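You operate a simulated robot arm through the tools that you are given. There is no shell and no other tool. Be economical: measure what you need, move in short steps, check, and stop when the job is done.

You are at the controls of a simulated robot arm. One attempt, no reset.

JOB
Put the silver tin on the top of the lamp table away on the fourth shelf from the bottom of the grey shelf unit. Stack the box marked "seals" from the counter top on top of the box labelled "filters". Put the white filter on the counter top away on the small shelf by booth a. Put the A orange-banded pipe from the counter top on the fourth shelf from the bottom of the black shelf unit and the B orange-banded pipe on the demagnetiser top. Take the red magnet and leave it on the firebrick pad. Close the middle grey drawer. Close the top grey drawer. Fetch the yellow pin from the top of the test bench and stand it on the end of the test bench. Take the blue tin and put it in the ok tray. Take the red rod canister and put it on the top shelf of the black shelf unit. Take the brown tin and leave it on top of the green coil. Do these in any order. Set down upright: white filter, orange-banded pipe, yellow pin, red rod canister.

The check looks at the end state, three seconds after you hand in, the way a careful person would. Anything else that was tipped, shoved, dropped, spilled or broken makes it a failure. Lids that push on must go on centred and level and be pressed home; caps that screw on are set level and turned clockwise until they are tight.

ROBOT AND FRAMES
A 6-joint arm with a two-finger gripper on a trunk, on a base that drives. Base frame: it is fixed to the floor where the robot stands at the start and does not move with it; the origin is under the middle of the robot, x ahead of it, y to its left, z up; the surface under the hand at the start is at about z = 800. Units: mm, degrees, N and s.
With the tool pointing down near the work surface it reaches from about 360 to 860 mm from the robot's upright axis, wherever it stands. Its first joint turns from -166.0 to 166.0 degrees. Places, roughly: blue carton, grey carton, orange carton [3250, -5250, 1000]; blue tin [5500, -5250, 1250]; brown tin (7x7x6 cm) [700, 400, 500]; demagnetiser top (33x19 cm) [3500, -5160, 960]; end of the test bench (17x34 cm) [9300, -5280, 900]; firebrick pad [2800, -5200, 900]; fourth shelf of the black shelf unit [-200, -3700, 1400]; fourth shelf of the grey shelf unit [5700, -5300, 1300]; green coil (21x21x7 cm) [-200, 4400, 300]; middle grey drawer [2000, -4900, 500]; ok tray [8000, -5000, 1000]; orange-banded pipe [2750, -5500, 1000]; red magnet [2000, -5000, 1000]; red rod canister [-250, -2750, 1000]; silver tin [500, 0, 750]; small shelf by booth A (31x14 cm) [1440, 1760, 1020]; top grey drawer [2000, -4800, 700]; top shelf of the black shelf unit [-200, -3700, 1700]; white filter (8x7x10 cm) [3000, -5400, 900]; yellow pin (2x2x6 cm) [7700, -5100, 900]. Payload 2.45 kg.
Tool frame: the origin (TCP) lies between the finger pads and is the grasp point; the fingertips stand 20 mm ahead of it; z points along the fingers, y is the line along which they close. Largest opening 140 mm; the body of the gripper starts 168 mm behind the TCP.
Orientation is told as [roll, pitch, yaw] about the base's x, y, z axes, in that order, counted from this pose: with the fingers straight down and closing along the base's y, the tool's x points along the base's -x, its y along +y and its z along -z.

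CONTROLS
- The arm moves only by the tool jog_arm. Its argument "steps" is a list that holds one entry, the list of rows, each a list of 7 numbers: the shift along the base's x, y, z in mm, then the turn, a rotation vector about the base's x, y, z in rad, then the finger opening in mm, from 0 to 140. In form: [[[tx, ty, tz, rx, ry, rz, hand], ...]]. A call has 1 to 10 rows; each row shifts and turns the commanded pose from where the row before left it. A row lasts 0.2 s, in which the tool goes at most 50 mm and 8.6 degrees; a call with a longer step from one row to the next is refused whole, and so is a gripper value outside its range. A pose out of reach is approached as far as the arm can. The call stops where the force on the tool passes 40 N (or 10 N more than at its start, if that is more) or the arm is blocked; 0.2 s more then pass. The fingers move at their own pace (about 45 mm/s each) and stop on an object; they squeeze with about 41 N. The grip force told is the motor's: it shows also when the fingers shut on nothing. Time passes only in rows, and 0.2 s behind the last, so rows that do not move let the fingers close. It gives the time, the measured TCP pose, the force on the tool (base axes), the opening and the grip force at its end, in the units of the frame above (readings bear some noise), with the torque about the TCP (base axes, N m) and any sound that the robot's microphone picked up.
- Cameras (640 x 400 px; columns grow to the right, rows downward): "scene" is now at [58.2, 113.8, 1834.3]; the picture's right is [-0.23, -0.97, 0.00], its down [-0.88, 0.21, -0.43] and it looks along [0.42, -0.10, -0.90] (base axes); focal length 266 px, centre (320, 200). "wrist" rides on the gripper at [78, 11, -209] in the tool frame; the picture's right is [-0.14, 0.99, 0.00], its down [-0.92, -0.13, -0.37] and it looks along [-0.37, -0.05, 0.93] (tool axes); focal length 280 px, centre (320, 200).
- snapshot(camera): a new picture of that camera. No time passes.
- slide_trunk(by): slides the trunk up (or, below 0, down) by that many mm; the arm and the scene camera ride with it, the base frame stays. It gives what a move gives, with no picture.
- base_move(legs): drives the robot by 1 to 6 legs, each [ahead, left, turn to the left] in mm, mm and degrees, along the robot's own axes; the way and the turn of a leg run together, so that a leg with both is an arc; at most 1500 mm and 180 degrees a leg. The arm and the cameras ride along, it lands a little off, and it stops where it bumps. It gives what a move gives.
- aim_head(pan, tilt): turns the head with the scene camera to pan (to the left, within 143 degrees either way) and tilt (down, from -29 to 69), counted from straight ahead of the robot. It gives what a move gives.
- pixel_to_xyz(camera, pixels): there is no depth. For up to 12 entries [column, row, z] of the newest picture of that camera ("zoom" is the newest enlarged one), the place [x, y] in the base frame at which the ray of that pixel passes the height z, good to about 2 mm, but the place of the scene camera against the robot may be out by one fixed shift of up to 25 mm in any direction. No time passes.
- enlarge(camera, box): a new picture of the part [left, top, right, bottom] of that camera's present view, enlarged. No time passes.
- sign_off(): hands the job in; it is judged then, once.

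Work in short steps. Measure before you move; look again where a grasp or a placing could have gone wrong, and mend it. You have 364 turns and 298 pictures in all, those below and enlarged ones among them. Open the gripper and draw the arm clear of the work before you hand the job in, unless the task says otherwise; then end with one line.

The tools are called as a command line: name --argument value ..., lists and objects as JSON in quotes. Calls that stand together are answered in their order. jog_arm: Moves the arm, as the interface text tells. Its arguments: {"type":"object","properties":{"steps":{"type":"array","items":{"type":"array","items":{"type":"array","items":{"type":"number"}}}}},"required":["steps"]} The other tools are called the same way: slide_trunk (by) slides the trunk up or down; base_move (legs) drives the base; aim_head (pan, tilt) turns the head that bears the scene camera; snapshot (camera) takes a picture; pixel_to_xyz (camera, pixels) gives the place at which the rays of pixels pass given heights; enlarge (camera, box) takes an enlarged picture of a part of a camera's view; sign_off () hands the job in.

At the start:

```text
t: 0.0
position: [442.1, 219.4, 1114.6]
tcp_rot: [0.0, 0.0, 0.0]
ft_force: [0.1, 0.8, 0.5]
moment: [0.01, 0.0, 0.01]
gripper_width: 140.2
grasp_force: 0.0
trunk travel left (down, up): [-100.0, 130.0]
robot x, y, heading: [2.2, 1.0, -0.0]
head pan, tilt: [-13.2, 64.7]
```

scene: 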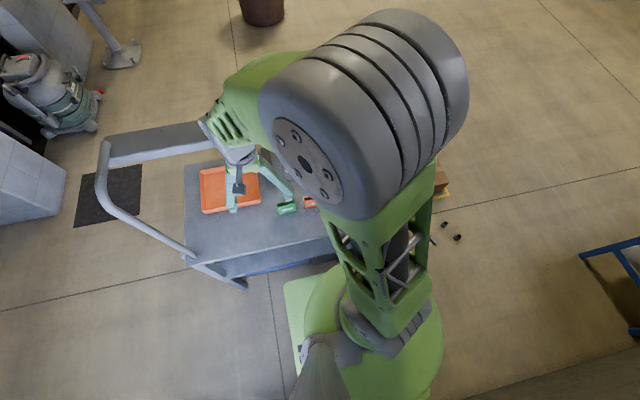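
wrist: 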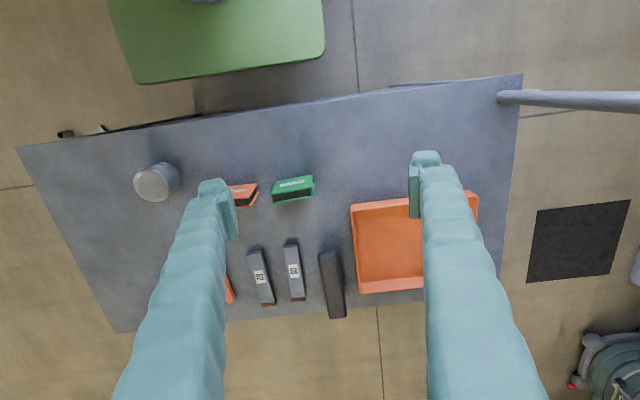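

The wrist view shows a table with a round tin near (155,180), small parts and an orange tray; I'll measure the tin and look around with the head.

pixel_to_xyz --camera "wrist" --pixels '[[155, 182, 800], [170, 178, 750], [20, 148, 750], [520, 75, 750], [115, 332, 750], [500, 285, 750], [70, 133, 400]]'

enlarge --camera "wrist" --box '[0, 60, 360, 285]'

aim_head --pan 45 --tilt 35

snapshot --camera "scene"

```text
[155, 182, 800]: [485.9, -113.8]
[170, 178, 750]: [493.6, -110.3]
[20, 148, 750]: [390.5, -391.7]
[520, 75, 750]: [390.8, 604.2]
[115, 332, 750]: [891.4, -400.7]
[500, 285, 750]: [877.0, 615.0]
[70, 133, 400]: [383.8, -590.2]
```

```text
1.78 times, centred on (180, 172) of wrist
```

zoom: 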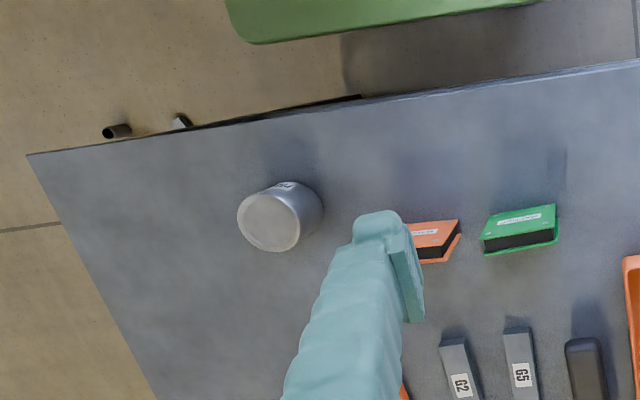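

```text
t: 1.3
position: [440.8, 219.7, 1114.3]
tcp_rot: [-0.1, 0.0, 0.0]
ft_force: [0.8, -0.6, -0.3]
moment: [0.0, 0.04, 0.01]
gripper_width: 140.2
grasp_force: 0.0
trunk travel left (down, up): [-100.0, 130.0]
robot x, y, heading: [1.2, 1.0, -0.2]
head pan, tilt: [45.0, 35.0]
```

```text
294 pictures are left
```

scene: 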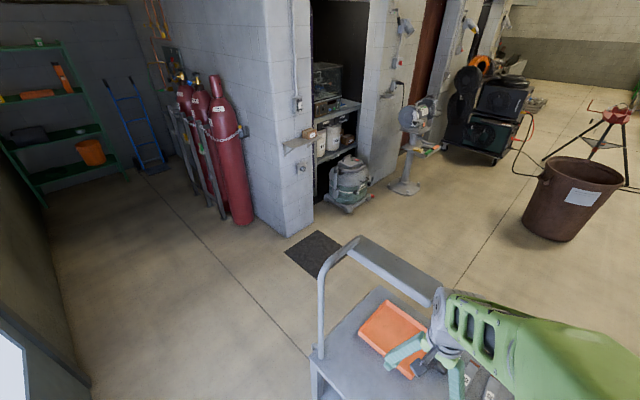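

The front-left shows the bay with a small shelf near (300,143) and a green rack in the back left. I pan around for the other regions.

aim_head --pan 100 --tilt 25

snapshot --camera "scene"

aim_head --pan -45 --tilt 25

snapshot --camera "scene"

aim_head --pan -110 --tilt 25

snapshot --camera "scene"

```text
t: 2.5
position: [441.2, 220.6, 1114.5]
tcp_rot: [0.0, 0.0, -0.1]
ft_force: [-0.2, -0.1, -0.4]
moment: [0.0, 0.03, 0.0]
gripper_width: 140.1
grasp_force: 0.0
trunk travel left (down, up): [-100.0, 130.0]
robot x, y, heading: [-0.7, -0.6, -0.2]
head pan, tilt: [100.0, 25.0]
```

```text
293 pictures are left
```

scene: 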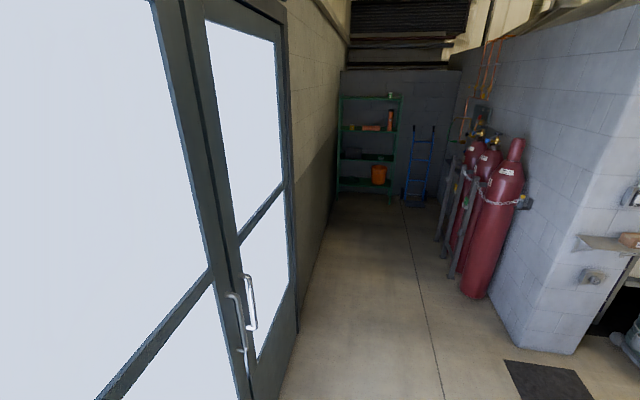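

```text
t: 4.8
position: [441.2, 219.8, 1114.1]
tcp_rot: [0.0, 0.0, 0.1]
ft_force: [0.4, 0.4, -0.1]
moment: [-0.02, 0.03, 0.02]
gripper_width: 140.0
grasp_force: 0.0
trunk travel left (down, up): [-100.0, 130.0]
robot x, y, heading: [2.3, 0.6, -0.0]
head pan, tilt: [-45.0, 25.0]
```

```text
292 pictures are left
```

scene: 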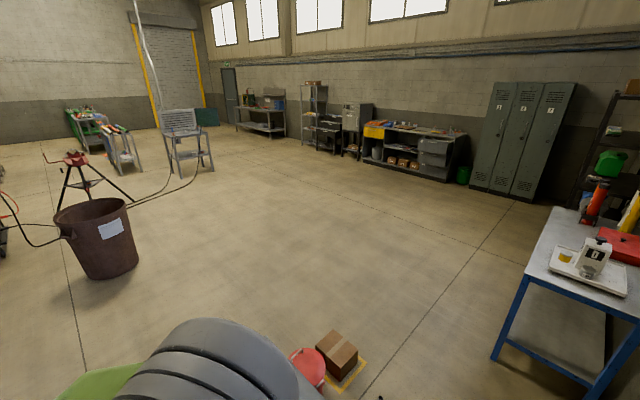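

```text
t: 6.2
position: [440.3, 220.5, 1113.7]
tcp_rot: [0.0, 0.0, -0.1]
ft_force: [-1.1, 0.0, 0.2]
moment: [-0.01, 0.0, -0.04]
gripper_width: 140.1
grasp_force: 0.0
trunk travel left (down, up): [-100.0, 130.0]
robot x, y, heading: [-0.8, -3.3, 0.3]
head pan, tilt: [-110.0, 25.0]
```

```text
291 pictures are left
```

scene: 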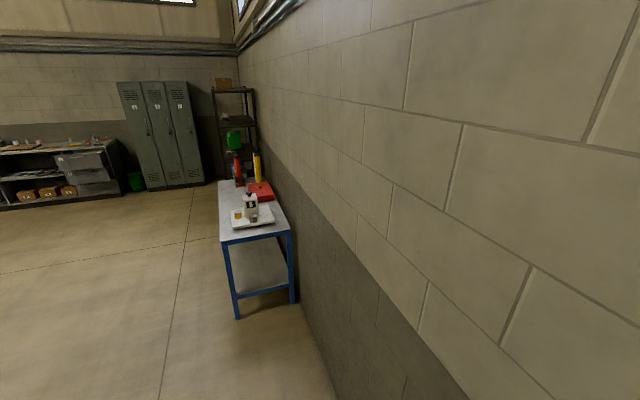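

Overview obtained. Now I look ahead at the floor around the cart for a driving route to its far side.

aim_head --pan -30 --tilt 55

snapshot --camera "scene"

aim_head --pan 15 --tilt 35

snapshot --camera "scene"

```text
t: 7.7
position: [439.2, 220.3, 1114.1]
tcp_rot: [0.0, 0.0, 0.0]
ft_force: [0.5, -0.4, 0.6]
moment: [0.03, -0.05, 0.02]
gripper_width: 139.7
grasp_force: 0.1
trunk travel left (down, up): [-100.0, 130.0]
robot x, y, heading: [-1.1, 0.9, 0.2]
head pan, tilt: [-30.0, 55.0]
```

```text
290 pictures are left
```

scene: 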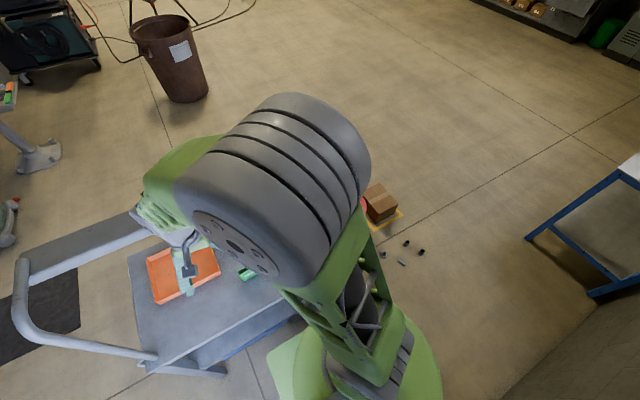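

```text
t: 8.8
position: [442.1, 220.2, 1113.6]
tcp_rot: [0.0, 0.1, 0.0]
ft_force: [0.2, -0.6, 0.9]
moment: [0.02, -0.02, 0.0]
gripper_width: 139.8
grasp_force: 0.0
trunk travel left (down, up): [-100.0, 130.0]
robot x, y, heading: [3.8, 0.0, -0.3]
head pan, tilt: [15.0, 35.0]
```

```text
289 pictures are left
```

scene: 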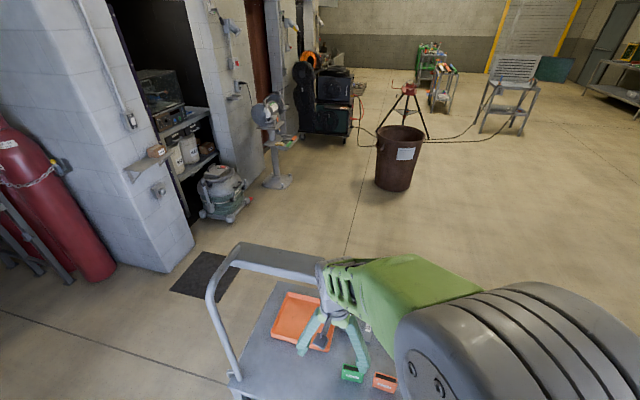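

I measure the floor objects on the right side and the bin before choosing a path.

pixel_to_xyz --camera "scene" --pixels '[[390, 190, 0], [280, 185, 0], [225, 215, 0], [145, 165, 1020], [210, 290, 0], [240, 250, 900]]'

aim_head --pan -50 --tilt 60

snapshot --camera "scene"

```text
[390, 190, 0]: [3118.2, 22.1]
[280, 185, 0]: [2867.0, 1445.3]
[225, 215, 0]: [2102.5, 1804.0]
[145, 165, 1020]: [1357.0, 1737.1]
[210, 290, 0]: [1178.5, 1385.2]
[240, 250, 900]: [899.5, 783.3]
```

```text
t: 10.2
position: [441.5, 219.4, 1114.3]
tcp_rot: [0.0, 0.0, 0.0]
ft_force: [-0.2, -0.2, -0.3]
moment: [0.03, -0.02, -0.02]
gripper_width: 140.1
grasp_force: 0.1
trunk travel left (down, up): [-100.0, 130.0]
robot x, y, heading: [1.7, 1.5, -0.0]
head pan, tilt: [-50.0, 60.0]
```

```text
288 pictures are left
```

scene: 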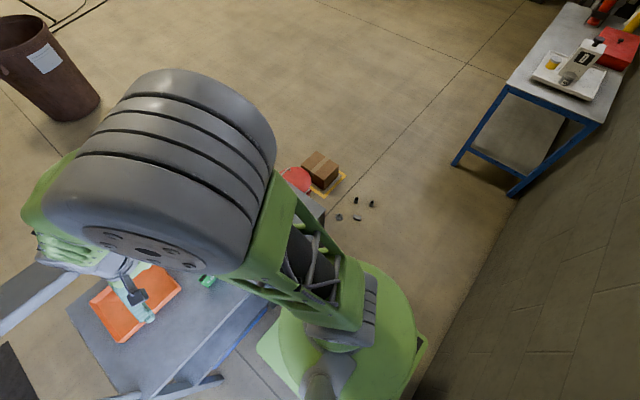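

pixel_to_xyz --camera "scene" --pixels '[[339, 217, 0], [357, 218, 0], [355, 200, 0], [372, 204, 0], [345, 175, 0], [322, 195, 0], [515, 193, 0], [455, 163, 0], [425, 340, 0], [260, 345, 0], [295, 395, 100], [430, 380, 0]]'

enlarge --camera "scene" --box '[270, 130, 430, 230]'

```text
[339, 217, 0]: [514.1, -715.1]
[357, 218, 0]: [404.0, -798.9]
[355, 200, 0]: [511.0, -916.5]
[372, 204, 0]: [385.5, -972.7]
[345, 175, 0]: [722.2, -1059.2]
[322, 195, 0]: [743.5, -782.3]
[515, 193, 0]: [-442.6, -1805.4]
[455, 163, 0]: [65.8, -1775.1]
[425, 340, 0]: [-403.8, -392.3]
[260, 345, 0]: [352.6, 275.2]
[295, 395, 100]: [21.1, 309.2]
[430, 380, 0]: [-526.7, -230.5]
```

```text
4.00 times, centred on (350, 180) of scene
```

zoom: 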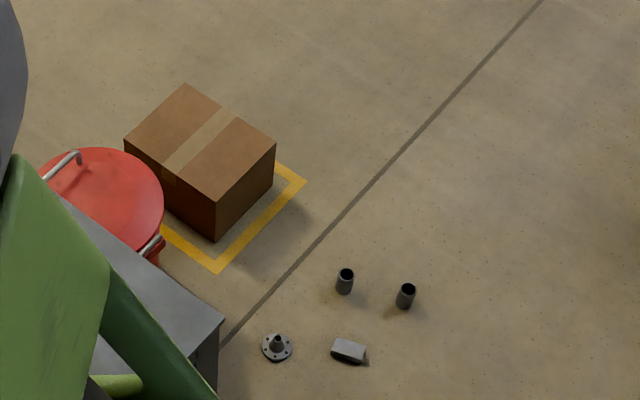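

I need to see the cart's lower deck where the brown tin should be; tilting the head to view the near side of the cart.

aim_head --pan 25 --tilt 69

snapshot --camera "scene"

```text
t: 11.7
position: [441.9, 220.9, 1112.7]
tcp_rot: [0.1, 0.0, 0.0]
ft_force: [-0.2, 0.2, 1.0]
moment: [-0.01, -0.01, 0.01]
gripper_width: 139.8
grasp_force: 0.0
trunk travel left (down, up): [-100.0, 130.0]
robot x, y, heading: [0.2, -2.1, 0.1]
head pan, tilt: [25.0, 68.8]
```

```text
286 pictures are left
```

scene: 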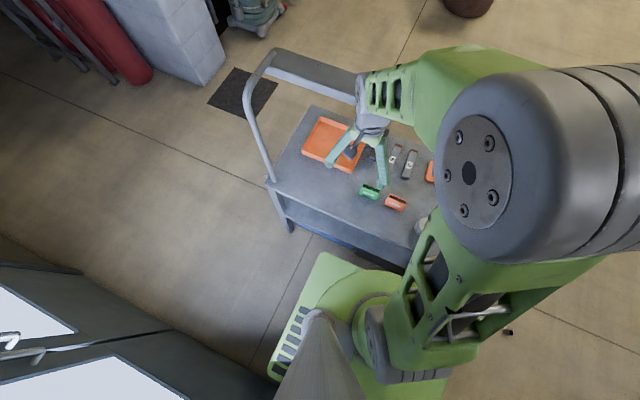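

pixel_to_xyz --camera "scene" --pixels '[[322, 255, 120], [268, 372, 120], [170, 338, 0], [250, 375, 0], [0, 240, 0], [290, 233, 0], [130, 85, 0], [212, 85, 0], [395, 268, 750]]'

enlarge --camera "scene" --box '[230, 170, 450, 310]'

```text
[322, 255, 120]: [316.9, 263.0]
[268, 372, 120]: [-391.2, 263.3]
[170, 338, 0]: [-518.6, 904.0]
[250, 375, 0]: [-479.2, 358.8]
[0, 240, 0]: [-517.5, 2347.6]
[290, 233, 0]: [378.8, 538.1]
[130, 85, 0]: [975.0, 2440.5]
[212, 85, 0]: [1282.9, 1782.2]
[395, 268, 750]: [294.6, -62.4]
```

```text
2.86 times, centred on (340, 240) of scene
```

zoom: 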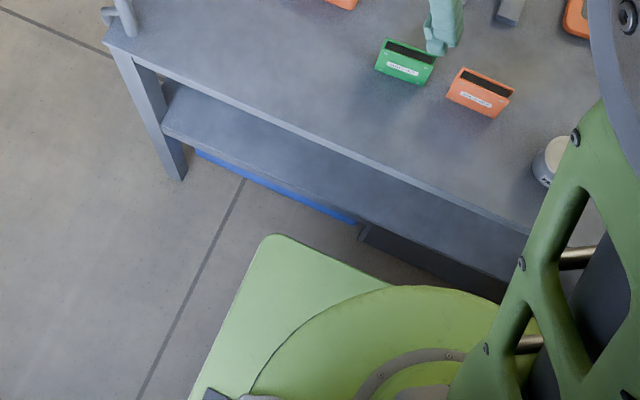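

The cart has a middle deck with its only practical accesses at the far side or the left end, and a wall 120 mm behind me. I'll raise the arm and drive left to look at the cart from its left end.

jog_arm --steps '[[[-10, -30, 40, 0, 0, 0, 140], [-10, -40, 30, 0, 0, 0, 140], [-10, -40, 30, 0, 0, 0, 140], [-10, -40, 30, 0, 0, 0, 140], [-10, -40, 30, 0, 0, 0, 140], [0, -30, 20, 0, 0, 0, 140]]]'

base_move --legs '[[0, 1400, 0]]'

aim_head --pan -50 --tilt 45

snapshot --camera "scene"

```text
refused: row 1 steps farther than a row can; nothing moved
```

```text
t: 15.6
position: [447.7, 456.9, 1114.6]
tcp_rot: [-0.3, -0.3, -0.5]
ft_force: [5.5, -11.7, -7.1]
moment: [-0.65, -0.12, -0.25]
gripper_width: 130.2
grasp_force: 0.1
trunk travel left (down, up): [-100.0, 130.0]
robot x, y, heading: [2.2, 247.2, -0.3]
head pan, tilt: [25.0, 68.8]
stopped in leg 1: the force on the tool passed its limit at 57 N (the readings are from after the stop); the commanded pose is now the measured one
```

```text
t: 17.0
position: [448.2, 459.1, 1115.4]
tcp_rot: [-0.1, -0.3, -0.3]
ft_force: [11.2, -16.4, -8.4]
moment: [-0.74, -0.18, -0.52]
gripper_width: 127.0
grasp_force: 0.2
trunk travel left (down, up): [-100.0, 130.0]
robot x, y, heading: [3.5, 243.2, -0.5]
head pan, tilt: [-50.0, 45.0]
```

```text
284 pictures are left
```

scene: 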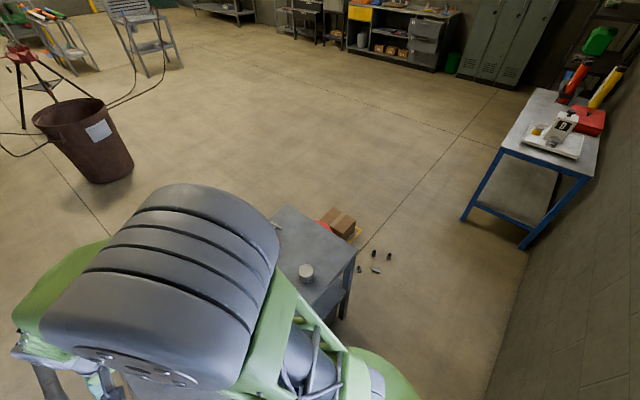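

The jog was refused (over 50 mm a row), and the fingers touched the cart handle. I back off to the right before anything else.

base_move --legs '[[0, -150, 0]]'

snapshot --camera "wrist"

```text
t: 19.0
position: [447.1, 307.9, 1114.9]
tcp_rot: [-0.3, -0.4, -0.4]
ft_force: [-0.4, 0.6, -0.5]
moment: [0.02, -0.04, 0.02]
gripper_width: 140.0
grasp_force: 0.0
trunk travel left (down, up): [-100.0, 130.0]
robot x, y, heading: [2.2, 94.3, -0.3]
head pan, tilt: [-50.0, 45.0]
```

```text
283 pictures are left
```

wrist: 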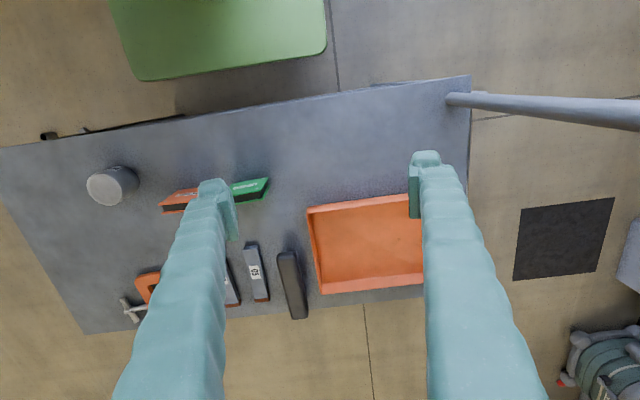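

pixel_to_xyz --camera "wrist" --pixels '[[470, 76, 750], [82, 333, 750], [107, 185, 800], [470, 76, 0], [515, 280, 0]]'

jog_arm --steps '[[[-10, -20, 35, 0, 0, 0, 140], [-20, -20, 35, 0, 0, 0, 140], [-20, -20, 35, 0, 0, 0, 140], [-20, -20, 35, 0, 0, 0, 140], [-20, -20, 35, 0, 0, 0, 140], [-10, -20, 25, 0, 0, 0, 140]]]'

```text
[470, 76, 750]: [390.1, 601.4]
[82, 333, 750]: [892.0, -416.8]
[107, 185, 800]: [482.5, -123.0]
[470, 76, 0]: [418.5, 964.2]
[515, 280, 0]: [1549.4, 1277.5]
```

```text
t: 20.4
position: [346.3, 187.2, 1316.5]
tcp_rot: [-0.1, -0.4, -0.4]
ft_force: [0.3, 0.0, 0.7]
moment: [-0.01, -0.04, 0.0]
gripper_width: 140.0
grasp_force: 0.0
trunk travel left (down, up): [-100.0, 130.0]
robot x, y, heading: [2.0, 94.2, -0.4]
head pan, tilt: [-50.0, 45.0]
```

The cart corner is still at (390, 601), so nothing shifted. With the hand at z 1316 it's above the handle; now drive left.

base_move --legs '[[0, 1400, 0]]'

aim_head --pan -60 --tilt 45

snapshot --camera "scene"

```text
t: 32.8
position: [360.5, 1576.2, 1316.7]
tcp_rot: [-0.2, -0.4, -0.8]
ft_force: [-0.4, -0.1, -0.1]
moment: [0.01, 0.01, 0.01]
gripper_width: 140.1
grasp_force: 0.1
trunk travel left (down, up): [-100.0, 130.0]
robot x, y, heading: [16.1, 1482.8, -1.0]
head pan, tilt: [-50.0, 45.0]
```

```text
t: 33.5
position: [359.3, 1576.9, 1315.9]
tcp_rot: [-0.2, -0.5, -0.8]
ft_force: [-0.3, -0.1, 0.9]
moment: [-0.03, 0.02, 0.03]
gripper_width: 140.1
grasp_force: 0.1
trunk travel left (down, up): [-100.0, 130.0]
robot x, y, heading: [13.4, 1484.2, -0.9]
head pan, tilt: [-60.0, 45.0]
```

```text
282 pictures are left
```

scene: 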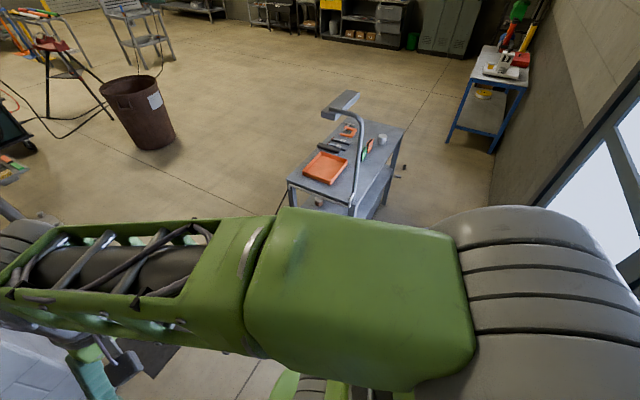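

Move ahead and turn to face the cart's left end, then look.

base_move --legs '[[560, 100, 0], [0, 0, -90]]'

aim_head --pan 0 --tilt 50

snapshot --camera "scene"

snapshot --camera "wrist"

```text
t: 40.6
position: [671.0, 1230.0, 1315.6]
tcp_rot: [-0.3, -0.4, -90.3]
ft_force: [0.2, 0.2, 0.4]
moment: [-0.01, -0.01, 0.0]
gripper_width: 140.0
grasp_force: 0.1
trunk travel left (down, up): [-100.0, 130.0]
robot x, y, heading: [573.4, 1576.5, -90.1]
head pan, tilt: [-60.0, 45.0]
```

```text
t: 41.9
position: [669.5, 1230.4, 1317.1]
tcp_rot: [-0.2, -0.4, -90.3]
ft_force: [0.3, 0.1, 0.0]
moment: [0.01, 0.0, -0.01]
gripper_width: 139.8
grasp_force: 0.2
trunk travel left (down, up): [-100.0, 130.0]
robot x, y, heading: [577.8, 1577.2, -90.4]
head pan, tilt: [0.0, 50.0]
```

```text
281 pictures are left
```

scene: 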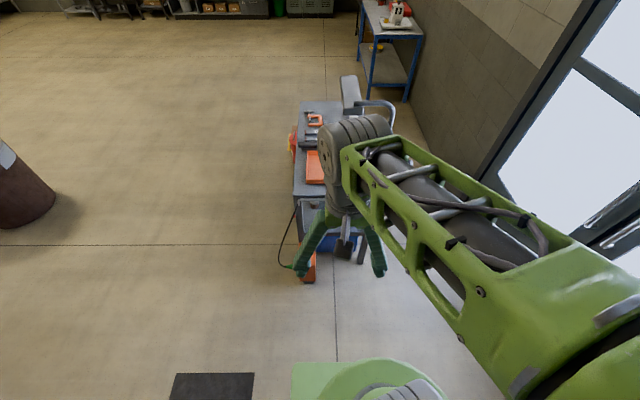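

```text
280 pictures are left
```

wrist: 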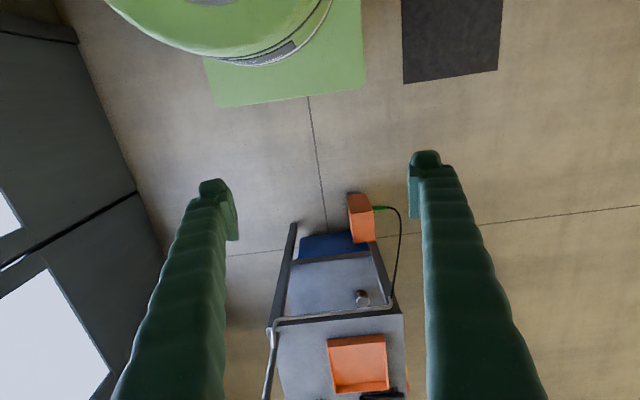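

enlarge --camera "wrist" --box '[240, 180, 440, 320]'

pixel_to_xyz --camera "wrist" --pixels '[[362, 297, 450], [290, 225, 450], [375, 245, 450], [270, 325, 750], [403, 315, 750], [360, 215, 0], [275, 330, 1000]]'

```text
2.86 times, centred on (340, 250) of wrist
```

zoom: 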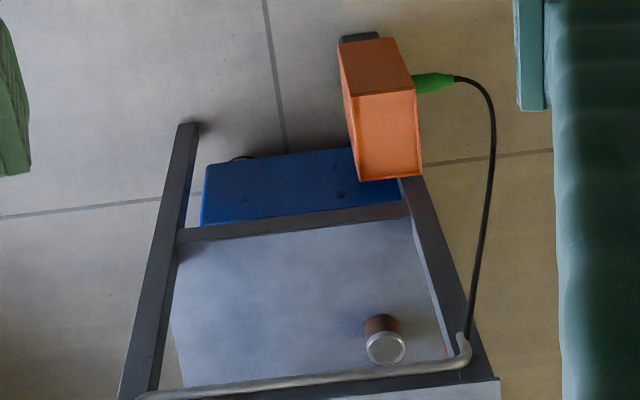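

```text
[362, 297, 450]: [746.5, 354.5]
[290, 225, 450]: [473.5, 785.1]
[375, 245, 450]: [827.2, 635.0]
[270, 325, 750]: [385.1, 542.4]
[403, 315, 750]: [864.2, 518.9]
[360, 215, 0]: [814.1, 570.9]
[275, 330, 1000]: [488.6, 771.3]
```

The brown tin is on the middle deck near the far side, about (755, 370). I'll go to the far (+x) side and reach in horizontally.

base_move --legs '[[250, 0, 0], [0, 1020, 0], [950, 0, 0], [0, 0, -90]]'

aim_head --pan 0 --tilt 45

snapshot --camera "scene"

```text
t: 60.9
position: [1240.4, 276.8, 1316.7]
tcp_rot: [-0.1, -0.4, 179.8]
ft_force: [0.6, -0.5, 0.2]
moment: [-0.02, -0.01, 0.0]
gripper_width: 139.9
grasp_force: 0.1
trunk travel left (down, up): [-100.0, 130.0]
robot x, y, heading: [1584.8, 372.8, 180.0]
head pan, tilt: [0.0, 50.0]
```

```text
t: 61.6
position: [1240.6, 274.9, 1316.4]
tcp_rot: [-0.2, -0.3, 179.8]
ft_force: [0.6, 0.2, -0.7]
moment: [0.02, -0.02, 0.03]
gripper_width: 139.8
grasp_force: 0.0
trunk travel left (down, up): [-100.0, 130.0]
robot x, y, heading: [1587.6, 367.5, 180.1]
head pan, tilt: [0.0, 45.0]
```

```text
278 pictures are left
```

scene: 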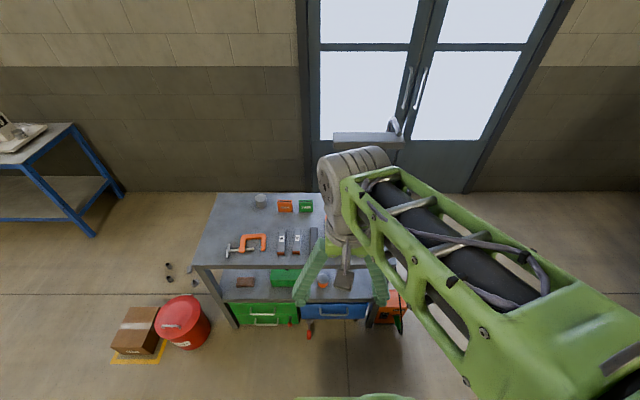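

Good view: tin sits on the middle deck. I'll turn the hand 180° about its axis (so the wrist camera ends above) and then pitch it horizontal toward the cart; first the turn.

jog_arm --steps '[[[0, 10, 0, 0, 0, 0.148, 140], [0, 10, 0, 0, 0, 0.148, 140], [0, 10, 0, 0, 0, 0.148, 140], [0, 10, 0, 0, 0, 0.148, 140], [0, 10, 0, 0, 0, 0.148, 140], [0, 10, 0, 0, 0, 0.148, 140], [0, 10, 0, 0, 0, 0.148, 140], [0, 10, 0, 0, 0, 0.148, 140], [0, 10, 0, 0, 0, 0.148, 140], [0, 10, 0, 0, 0, 0.148, 140]]]'

jog_arm --steps '[[[0, 0, 0, 0, 0, 0.148, 140], [0, 0, 0, 0, 0, 0.148, 140], [0, 0, 0, 0, 0, 0.148, 140], [0, 0, 0, 0, 0, 0.148, 140], [0, 0, 0, 0, 0, 0.148, 140], [0, 0, 0, 0, 0, 0.148, 140], [0, 0, 0, 0, 0, 0.148, 140], [0, 0, 0, 0, 0, 0.148, 140], [0, 0, 0, 0, 0, 0.148, 140], [0, 0, 0, 0, 0, 0.148, 140]]]'

```text
t: 63.8
position: [1241.2, 375.4, 1315.2]
tcp_rot: [-0.2, -0.4, -95.2]
ft_force: [0.3, -0.4, -0.6]
moment: [-0.01, -0.01, 0.0]
gripper_width: 140.2
grasp_force: 0.1
trunk travel left (down, up): [-100.0, 130.0]
robot x, y, heading: [1585.3, 367.6, 180.1]
head pan, tilt: [0.0, 45.0]
```

```text
t: 66.0
position: [1240.4, 374.3, 1315.0]
tcp_rot: [-0.2, -0.5, -10.4]
ft_force: [0.3, 0.8, 0.9]
moment: [0.01, 0.03, -0.01]
gripper_width: 140.0
grasp_force: 0.1
trunk travel left (down, up): [-100.0, 130.0]
robot x, y, heading: [1586.3, 369.3, 179.8]
head pan, tilt: [0.0, 45.0]
```

jog_arm --steps '[[[0, 0, 0, 0, 0, 0.09, 140], [0, 0, 0, 0, 0, 0.09, 140], [-20, 0, 0, 0, 0.14, 0, 140], [-20, 0, 0, 0, 0.14, 0, 140], [-20, 0, 0, 0, 0.14, 0, 140], [-20, 0, 0, 0, 0.14, 0, 140], [-20, 0, 0, 0, 0.14, 0, 140], [-20, 0, 0, 0, 0.14, 0, 140], [-20, 0, 0, 0, 0.14, 0, 140], [-20, 0, 0, 0, 0.14, 0, 140]]]'

snapshot --camera "wrist"

```text
t: 68.2
position: [1053.3, 337.7, 1369.2]
tcp_rot: [0.2, 59.8, -0.6]
ft_force: [0.7, -1.0, 0.4]
moment: [0.02, -0.02, 0.02]
gripper_width: 139.8
grasp_force: 0.2
out of reach, approached as far as the arm can: row 1, 2, 8, 9, 10
trunk travel left (down, up): [-100.0, 130.0]
robot x, y, heading: [1586.8, 369.7, 179.9]
head pan, tilt: [0.0, 45.0]
```

```text
277 pictures are left
```

wrist: 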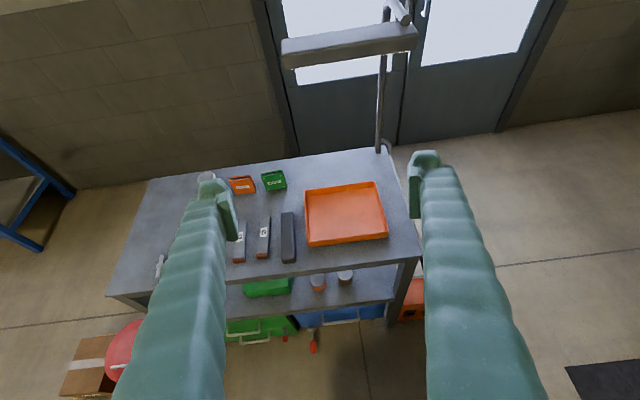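

Two tins on the deck, near (318,283) and (345,277). Zoom to tell which is brown.

enlarge --camera "wrist" --box '[230, 220, 430, 345]'

pixel_to_xyz --camera "wrist" --pixels '[[345, 273, 500], [318, 278, 500], [346, 285, 440], [318, 291, 440], [300, 309, 440], [390, 258, 720]]'

```text
3.20 times, centred on (330, 282) of wrist
```

zoom: 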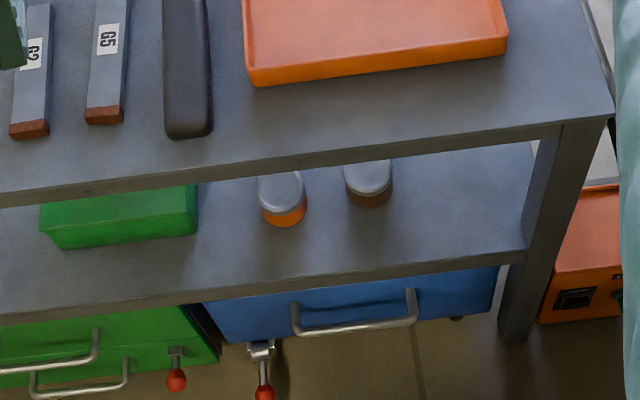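

```text
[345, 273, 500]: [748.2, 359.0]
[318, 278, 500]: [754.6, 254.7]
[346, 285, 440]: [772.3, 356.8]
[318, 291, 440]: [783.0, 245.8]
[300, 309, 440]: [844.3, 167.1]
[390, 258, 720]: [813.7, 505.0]
```

The brown tin is the right one, about (760, 357), top near z≈457. I'll level the hand and descend in front of the cart with the opening narrowed to 90.

jog_arm --steps '[[[0, 3, -40, 0, 0.13, 0, 90], [0, 3, -40, 0, 0.13, 0, 90], [0, 3, -40, 0, 0.13, 0, 90], [0, 3, -40, 0, 0.13, 0, 90], [0, 4, -48, 0, 0, 0, 90], [0, 3, -48, 0, 0, 0, 90], [0, 0, -48, 0, 0, 0, 90], [0, 0, -48, 0, 0, 0, 90], [0, 0, -48, 0, 0, 0, 90], [0, 0, -48, 0, 0, 0, 90]]]'

```text
t: 70.4
position: [901.4, 302.3, 1016.8]
tcp_rot: [-31.1, 89.4, -32.1]
ft_force: [0.2, 0.2, -0.5]
moment: [-0.01, -0.01, 0.02]
gripper_width: 90.0
grasp_force: 0.0
out of reach, approached as far as the arm can: row 1, 2, 3, 4, 5, 6
trunk travel left (down, up): [-100.0, 130.0]
robot x, y, heading: [1585.8, 366.8, 179.8]
head pan, tilt: [0.0, 45.0]
```

snapshot --camera "wrist"

snapshot --camera "scene"

```text
275 pictures are left
```

wrist: 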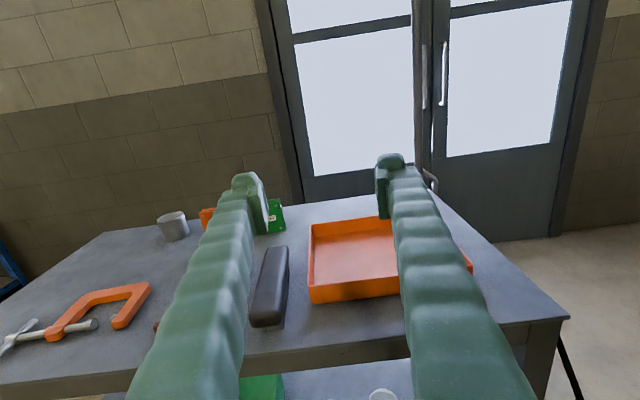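

```text
274 pictures are left
```

scene: 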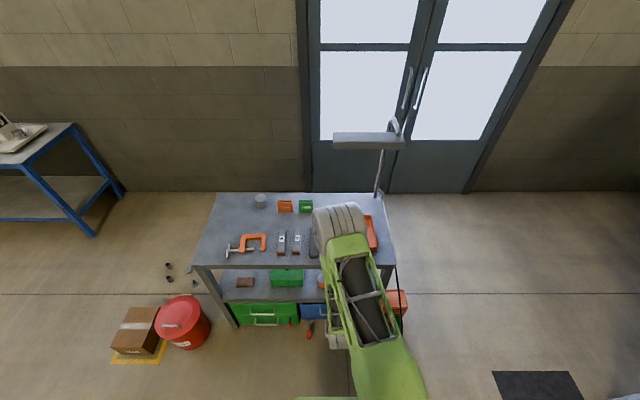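

The hand is level but over the cart top; I pull back in +x to ~1060 before descending.

jog_arm --steps '[[[40, 14, 0, 0, 0, 0, 90], [40, 14, 0, 0, 0, 0, 90], [40, 14, 0, 0, 0, 0, 90], [40, 12, 0, 0, 0, 0, 90], [20, 0, -40, 0, 0, 0, 90], [0, 0, -48, 0, 0, 0, 90], [0, 0, -48, 0, 0, 0, 90], [0, 0, -48, 0, 0, 0, 90]]]'

```text
t: 72.2
position: [933.2, 295.2, 852.4]
tcp_rot: [-33.8, 89.5, -34.7]
ft_force: [0.1, 0.8, 0.1]
moment: [-0.02, -0.02, -0.03]
gripper_width: 90.2
grasp_force: 0.1
out of reach, approached as far as the arm can: row 1, 2, 3, 4, 5, 6
trunk travel left (down, up): [-100.0, 130.0]
robot x, y, heading: [1587.8, 373.0, 179.7]
head pan, tilt: [0.0, 45.0]
```

Poses that close to the robot are out of reach with a level hand; I back the base 250 mm to gain room.

base_move --legs '[[-250, 0, 0]]'

jog_arm --steps '[[[0, 12, -40, 0, 0, 0, 90], [0, 12, -48, 0, 0, 0, 90], [0, 12, -48, 0, 0, 0, 90], [0, 12, -48, 0, 0, 0, 90]]]'

```text
t: 74.0
position: [1183.5, 296.0, 852.7]
tcp_rot: [-31.6, 89.4, -32.6]
ft_force: [-1.1, -0.4, 0.3]
moment: [-0.03, 0.01, -0.03]
gripper_width: 90.2
grasp_force: 0.1
trunk travel left (down, up): [-100.0, 130.0]
robot x, y, heading: [1838.1, 371.0, 179.9]
head pan, tilt: [0.0, 45.0]
```

```text
t: 75.0
position: [1190.1, 315.0, 679.2]
tcp_rot: [-28.7, 89.5, -30.1]
ft_force: [0.4, 0.3, 0.0]
moment: [-0.01, 0.0, 0.0]
gripper_width: 90.2
grasp_force: 0.0
out of reach, approached as far as the arm can: row 2, 3, 4
trunk travel left (down, up): [-100.0, 130.0]
robot x, y, heading: [1836.9, 368.5, 179.9]
head pan, tilt: [0.0, 45.0]
```

jog_arm --steps '[[[-40, 10, 0, 0, 0, 0, 90], [-40, 10, 0, 0, 0, 0, 90], [-40, 11, 0, 0, 0, 0, 90], [-20, 11, 0, 0, 0, 0, 90], [0, 0, -40, 0, 0, 0, 90], [0, 0, -40, 0, 0, 0, 90], [0, 0, -40, 0, 0, 0, 90], [0, 0, -40, 0, 0, 0, 90]]]'

snapshot --camera "wrist"

```text
t: 76.8
position: [1078.7, 275.0, 670.3]
tcp_rot: [-22.1, 89.2, -23.0]
ft_force: [-0.4, 0.0, 0.8]
moment: [0.0, 0.02, -0.04]
gripper_width: 90.1
grasp_force: 0.1
out of reach, approached as far as the arm can: row 1, 2, 3, 4, 5, 6, 7, 8
trunk travel left (down, up): [-100.0, 130.0]
robot x, y, heading: [1837.1, 369.8, 179.8]
head pan, tilt: [0.0, 45.0]
```

```text
273 pictures are left
```

wrist: 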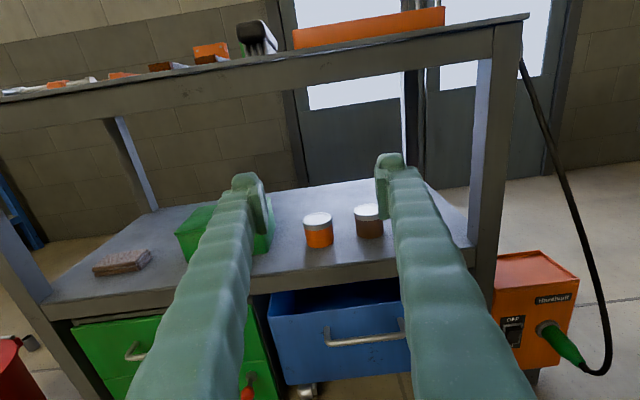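

The wrist's last joint is at its limit with the camera on top (hence the residuals). I'll unwind the hand about its axis by -180° (camera below) in place.

jog_arm --steps '[[[0, 0, 0, -0.148, 0, 0, 90], [0, 0, 0, -0.148, 0, 0, 90], [0, 0, 0, -0.148, 0, 0, 90], [0, 0, 0, -0.148, 0, 0, 90], [0, 0, 0, -0.148, 0, 0, 90], [0, 0, 0, -0.148, 0, 0, 90], [0, 0, 0, -0.148, 0, 0, 90], [0, 0, 0, -0.148, 0, 0, 90], [0, 0, 0, -0.148, 0, 0, 90], [0, 0, 0, -0.148, 0, 0, 90]]]'

jog_arm --steps '[[[0, 0, 0, -0.148, 0, 0, 90], [0, 0, 0, -0.148, 0, 0, 90], [0, 0, 0, -0.148, 0, 0, 90], [0, 0, 0, -0.148, 0, 0, 90], [0, 0, 0, -0.148, 0, 0, 90], [0, 0, 0, -0.148, 0, 0, 90], [0, 0, 0, -0.148, 0, 0, 90], [0, 0, 0, -0.148, 0, 0, 90], [0, 0, 0, -0.148, 0, 0, 90], [0, 0, 0, -0.148, 0, 0, 90]]]'

```text
t: 79.0
position: [1080.3, 266.1, 672.1]
tcp_rot: [-89.2, 4.8, -90.1]
ft_force: [0.6, -0.5, -0.4]
moment: [0.0, 0.01, 0.04]
gripper_width: 89.7
grasp_force: 0.1
out of reach, approached as far as the arm can: row 7, 9
trunk travel left (down, up): [-100.0, 130.0]
robot x, y, heading: [1835.7, 372.2, 180.3]
head pan, tilt: [0.0, 45.0]
```

```text
t: 81.2
position: [1082.1, 259.1, 674.0]
tcp_rot: [-90.5, -80.0, -88.8]
ft_force: [0.7, 0.0, -0.6]
moment: [-0.02, 0.0, 0.02]
gripper_width: 90.1
grasp_force: 0.0
out of reach, approached as far as the arm can: row 2, 5, 8
trunk travel left (down, up): [-100.0, 130.0]
robot x, y, heading: [1835.1, 372.2, 179.7]
head pan, tilt: [0.0, 45.0]
```

jog_arm --steps '[[[0, 10, 0, -0.087, 0, 0, 90], [0, 10, 0, -0.087, 0, 0, 90], [0, 15, 0, 0, -0.13, 0, 90], [0, 15, 0, 0, -0.13, 0, 90], [0, 15, 0, 0, -0.13, 0, 90], [0, 15, 0, 0, -0.13, 0, 90]]]'

snapshot --camera "wrist"

```text
t: 82.6
position: [1078.8, 264.3, 667.6]
tcp_rot: [-15.0, -59.2, -164.1]
ft_force: [-0.2, 0.1, 0.0]
moment: [0.01, -0.01, 0.05]
gripper_width: 90.1
grasp_force: 0.0
out of reach, approached as far as the arm can: row 1, 2, 3, 4, 5, 6
trunk travel left (down, up): [-100.0, 130.0]
robot x, y, heading: [1837.3, 371.2, 180.0]
head pan, tilt: [0.0, 45.0]
```

```text
272 pictures are left
```

wrist: 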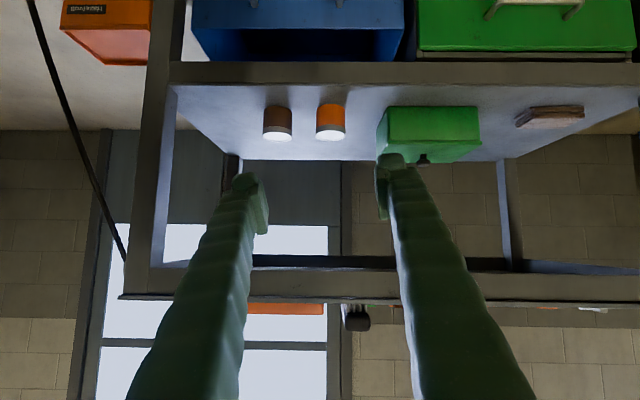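

The arm seems limited in how low it can go at this trunk height; I lower the trunk 100 mm and retry.

slide_trunk --by -100

jog_arm --steps '[[[0, 30, 0, 0, 0, 0, 90], [0, 30, 0, 0, 0, 0, 90], [0, 30, 0, 0, 0, 0, 90]]]'

```text
t: 84.0
position: [1078.5, 265.0, 569.2]
tcp_rot: [-14.9, -59.2, -163.9]
ft_force: [1.3, 0.0, 0.3]
moment: [0.0, -0.02, -0.02]
gripper_width: 90.0
grasp_force: 0.1
trunk travel left (down, up): [0.0, 230.0]
robot x, y, heading: [1839.1, 368.4, 179.9]
head pan, tilt: [0.0, 45.0]
```

```text
t: 84.8
position: [1094.5, 288.4, 568.4]
tcp_rot: [-16.6, -59.2, -164.1]
ft_force: [-0.2, 0.5, 0.4]
moment: [0.0, 0.01, 0.02]
gripper_width: 90.0
grasp_force: 0.0
out of reach, approached as far as the arm can: row 1, 2, 3
trunk travel left (down, up): [0.0, 230.0]
robot x, y, heading: [1836.5, 371.3, 179.8]
head pan, tilt: [0.0, 45.0]
```

aim_head --pan 0 --tilt 60

snapshot --camera "scene"

```text
t: 85.5
position: [1094.3, 288.6, 569.3]
tcp_rot: [-16.5, -59.2, -164.2]
ft_force: [0.5, -0.2, -1.0]
moment: [0.02, -0.01, -0.02]
gripper_width: 90.0
grasp_force: 0.0
trunk travel left (down, up): [0.0, 230.0]
robot x, y, heading: [1837.3, 370.2, 179.7]
head pan, tilt: [0.0, 60.0]
```

```text
271 pictures are left
```

scene: 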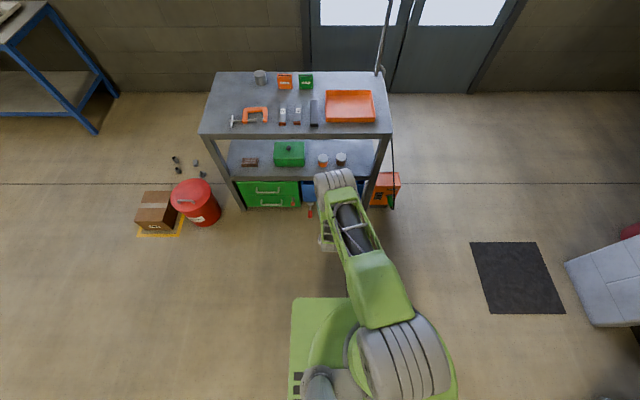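

I test the limits: a null row, then a small retreat upward.

jog_arm --steps '[[[0, 0, 0, 0, 0, 0, 90]]]'

jog_arm --steps '[[[0, 0, 40, 0, 0, 0, 90], [0, 0, 40, 0, 0, 0, 90], [0, 0, 40, 0, 0, 0, 90]]]'

```text
t: 85.9
position: [1095.4, 289.0, 569.1]
tcp_rot: [-16.6, -59.2, -164.0]
ft_force: [0.2, -0.9, -0.4]
moment: [-0.04, 0.0, 0.02]
gripper_width: 90.2
grasp_force: 0.1
trunk travel left (down, up): [0.0, 230.0]
robot x, y, heading: [1832.3, 369.4, 179.8]
head pan, tilt: [0.0, 60.0]
```

```text
t: 86.7
position: [1088.7, 270.8, 686.8]
tcp_rot: [-16.1, -58.9, -163.1]
ft_force: [0.2, -0.6, -0.1]
moment: [0.01, 0.03, -0.03]
gripper_width: 90.1
grasp_force: 0.1
out of reach, approached as far as the arm can: row 1, 2, 3
trunk travel left (down, up): [0.0, 230.0]
robot x, y, heading: [1835.3, 372.8, 179.9]
head pan, tilt: [0.0, 60.0]
```

The arm seems stuck in an awkward wrist branch. I'll go back up to a straight-down hand and re-approach with only a moderate tilt.

jog_arm --steps '[[[0, 0, 30, 0, -0.13, 0, 90], [0, 0, 30, 0, -0.13, 0, 90], [0, 0, 30, 0, -0.13, 0, 90], [0, 0, 30, 0, -0.13, 0, 90], [0, 0, 30, 0, -0.13, 0, 90], [0, 0, 30, 0, -0.13, 0, 90], [0, 0, 30, 0, -0.13, 0, 90], [0, 0, 30, 0, -0.12, 0, 90]]]'

```text
t: 88.5
position: [1082.7, 299.1, 899.2]
tcp_rot: [-7.9, -9.2, -170.5]
ft_force: [1.8, -4.0, -0.5]
moment: [0.66, 0.23, -0.15]
gripper_width: 89.9
grasp_force: 0.1
out of reach, approached as far as the arm can: row 5, 6
trunk travel left (down, up): [0.0, 230.0]
robot x, y, heading: [1835.6, 368.3, 180.1]
head pan, tilt: [0.0, 60.0]
```

A small side force appeared; checking.

snapshot --camera "scene"

snapshot --camera "wrist"

```text
270 pictures are left
```

scene: 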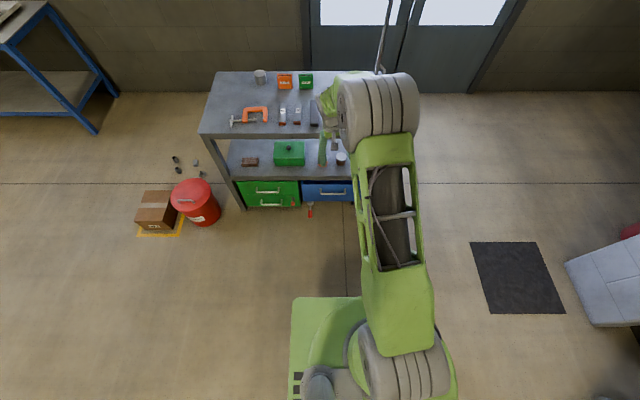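

```text
269 pictures are left
```

wrist: 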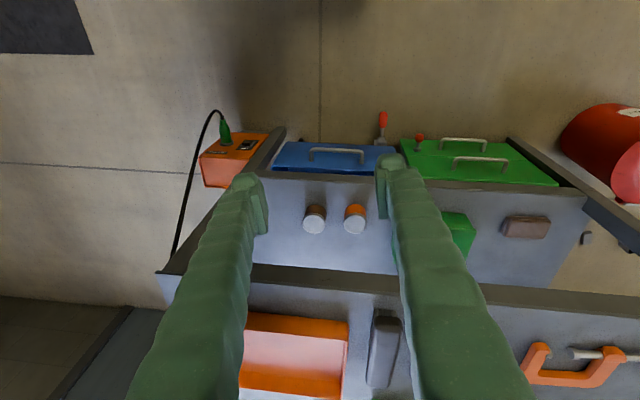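

I see the geometry: the arm needs the hand farther out in front. I'll back the base 250 mm, level the roll, extend and tilt to 30° below horizontal, then drive in with the base.

base_move --legs '[[-250, 0, 0]]'

jog_arm --steps '[[[-20, 5, 0, -0.055, 0, 0, 90], [-20, 5, 0, -0.055, 0, 0, 90], [-20, 10, 0, 0, 0, -0.08, 90], [-20, 10, 0, 0, 0, -0.08, 90], [-20, 10, -20, 0, 0.11, 0, 90], [-20, 10, -20, 0, 0.11, 0, 90], [-20, 5, -20, 0, 0.11, 0, 90], [-10, 0, -20, 0, 0.11, 0, 90]]]'

```text
t: 90.3
position: [1328.7, 294.5, 899.9]
tcp_rot: [-6.5, -9.2, -172.0]
ft_force: [-0.3, 0.4, 0.4]
moment: [-0.04, 0.03, -0.02]
gripper_width: 90.0
grasp_force: 0.1
trunk travel left (down, up): [0.0, 230.0]
robot x, y, heading: [2084.4, 370.4, 179.4]
head pan, tilt: [0.0, 60.0]
```

```text
t: 92.1
position: [1178.6, 350.3, 818.8]
tcp_rot: [1.3, -35.4, 177.2]
ft_force: [0.3, 0.3, -0.3]
moment: [0.01, -0.07, 0.01]
gripper_width: 89.8
grasp_force: 0.1
trunk travel left (down, up): [0.0, 230.0]
robot x, y, heading: [2085.6, 368.1, 179.6]
head pan, tilt: [0.0, 60.0]
```

Reachable now. Continue tilting and descend to z≈435.

jog_arm --steps '[[[0, 0, -40, 0, 0.11, 0.02, 90], [0, 0, -40, 0, 0.11, 0.02, 90], [0, 0, -40, 0, 0.11, 0.01, 90], [0, 0, -40, 0, 0.1, 0, 90], [0, 0, -45, 0, 0, 0, 90], [0, 0, -45, 0, 0, 0, 90], [0, 0, -45, 0, 0, 0, 90], [0, 0, -45, 0, 0, 0, 90], [0, 0, -40, 0, 0, 0, 90]]]'

snapshot --camera "wrist"

```text
t: 94.1
position: [1189.4, 349.1, 465.9]
tcp_rot: [1.7, -59.8, 179.8]
ft_force: [0.6, 0.5, 0.4]
moment: [-0.03, 0.01, -0.01]
gripper_width: 90.3
grasp_force: 0.0
out of reach, approached as far as the arm can: row 1, 9
trunk travel left (down, up): [0.0, 230.0]
robot x, y, heading: [2086.3, 366.5, 179.8]
head pan, tilt: [0.0, 60.0]
```

```text
268 pictures are left
```

wrist: 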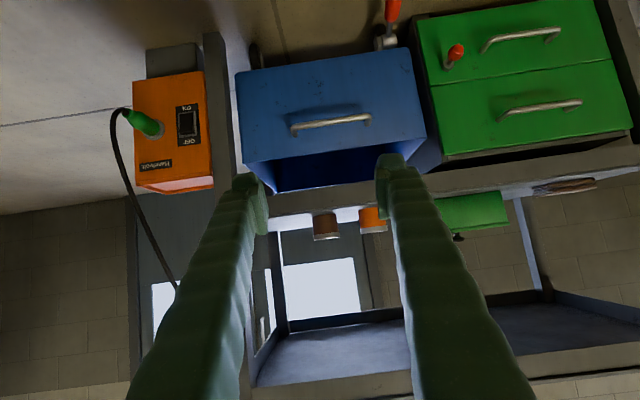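

enlarge --camera "wrist" --box '[240, 150, 440, 275]'

pixel_to_xyz --camera "wrist" --pixels '[[325, 238, 450], [325, 238, 480], [325, 214, 400], [325, 214, 420], [325, 192, 400]]'

```text
3.20 times, centred on (340, 212) of wrist
```

zoom: 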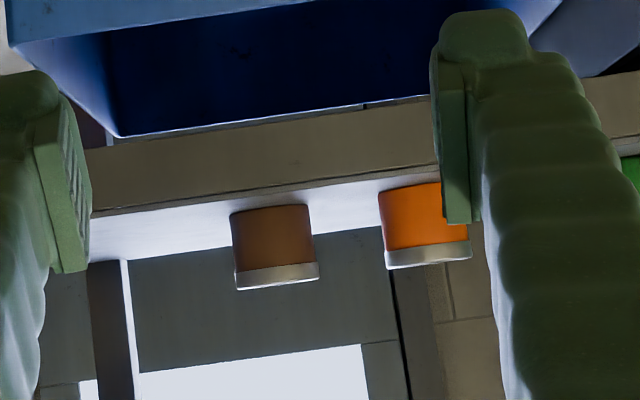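

```text
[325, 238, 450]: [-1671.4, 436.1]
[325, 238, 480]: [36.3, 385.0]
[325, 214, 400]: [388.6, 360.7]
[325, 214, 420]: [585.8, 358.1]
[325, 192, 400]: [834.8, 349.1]
```

Tin is at about (748, 357), standing on the deck at z≈440, so the grasp height is TCP z≈478. Adjust, then drive in 300 mm and check.

jog_arm --steps '[[[0, 8, 12, 0, 0, 0, 95]]]'

base_move --legs '[[300, 0, 0]]'

snapshot --camera "wrist"

```text
t: 94.5
position: [1191.0, 357.4, 478.9]
tcp_rot: [1.8, -59.9, 179.7]
ft_force: [0.8, -0.2, 0.2]
moment: [-0.03, 0.01, 0.0]
gripper_width: 95.1
grasp_force: 0.0
trunk travel left (down, up): [0.0, 230.0]
robot x, y, heading: [2080.4, 370.6, 179.8]
head pan, tilt: [0.0, 60.0]
```

```text
t: 96.6
position: [889.3, 358.5, 479.1]
tcp_rot: [1.5, -59.9, 179.7]
ft_force: [-0.4, 0.0, 0.4]
moment: [-0.04, -0.02, -0.01]
gripper_width: 95.0
grasp_force: 0.1
trunk travel left (down, up): [0.0, 230.0]
robot x, y, heading: [1782.2, 373.8, 179.8]
head pan, tilt: [0.0, 60.0]
```

```text
266 pictures are left
```

wrist: 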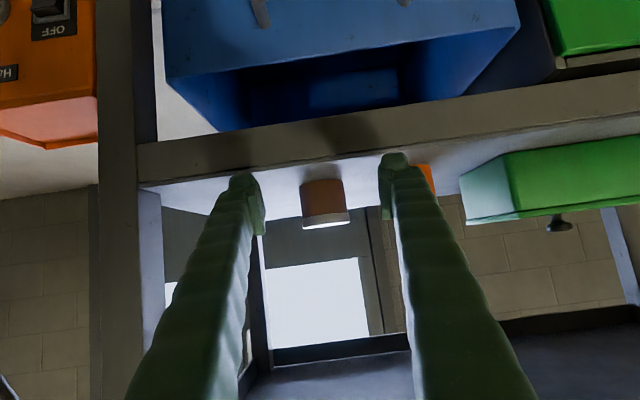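

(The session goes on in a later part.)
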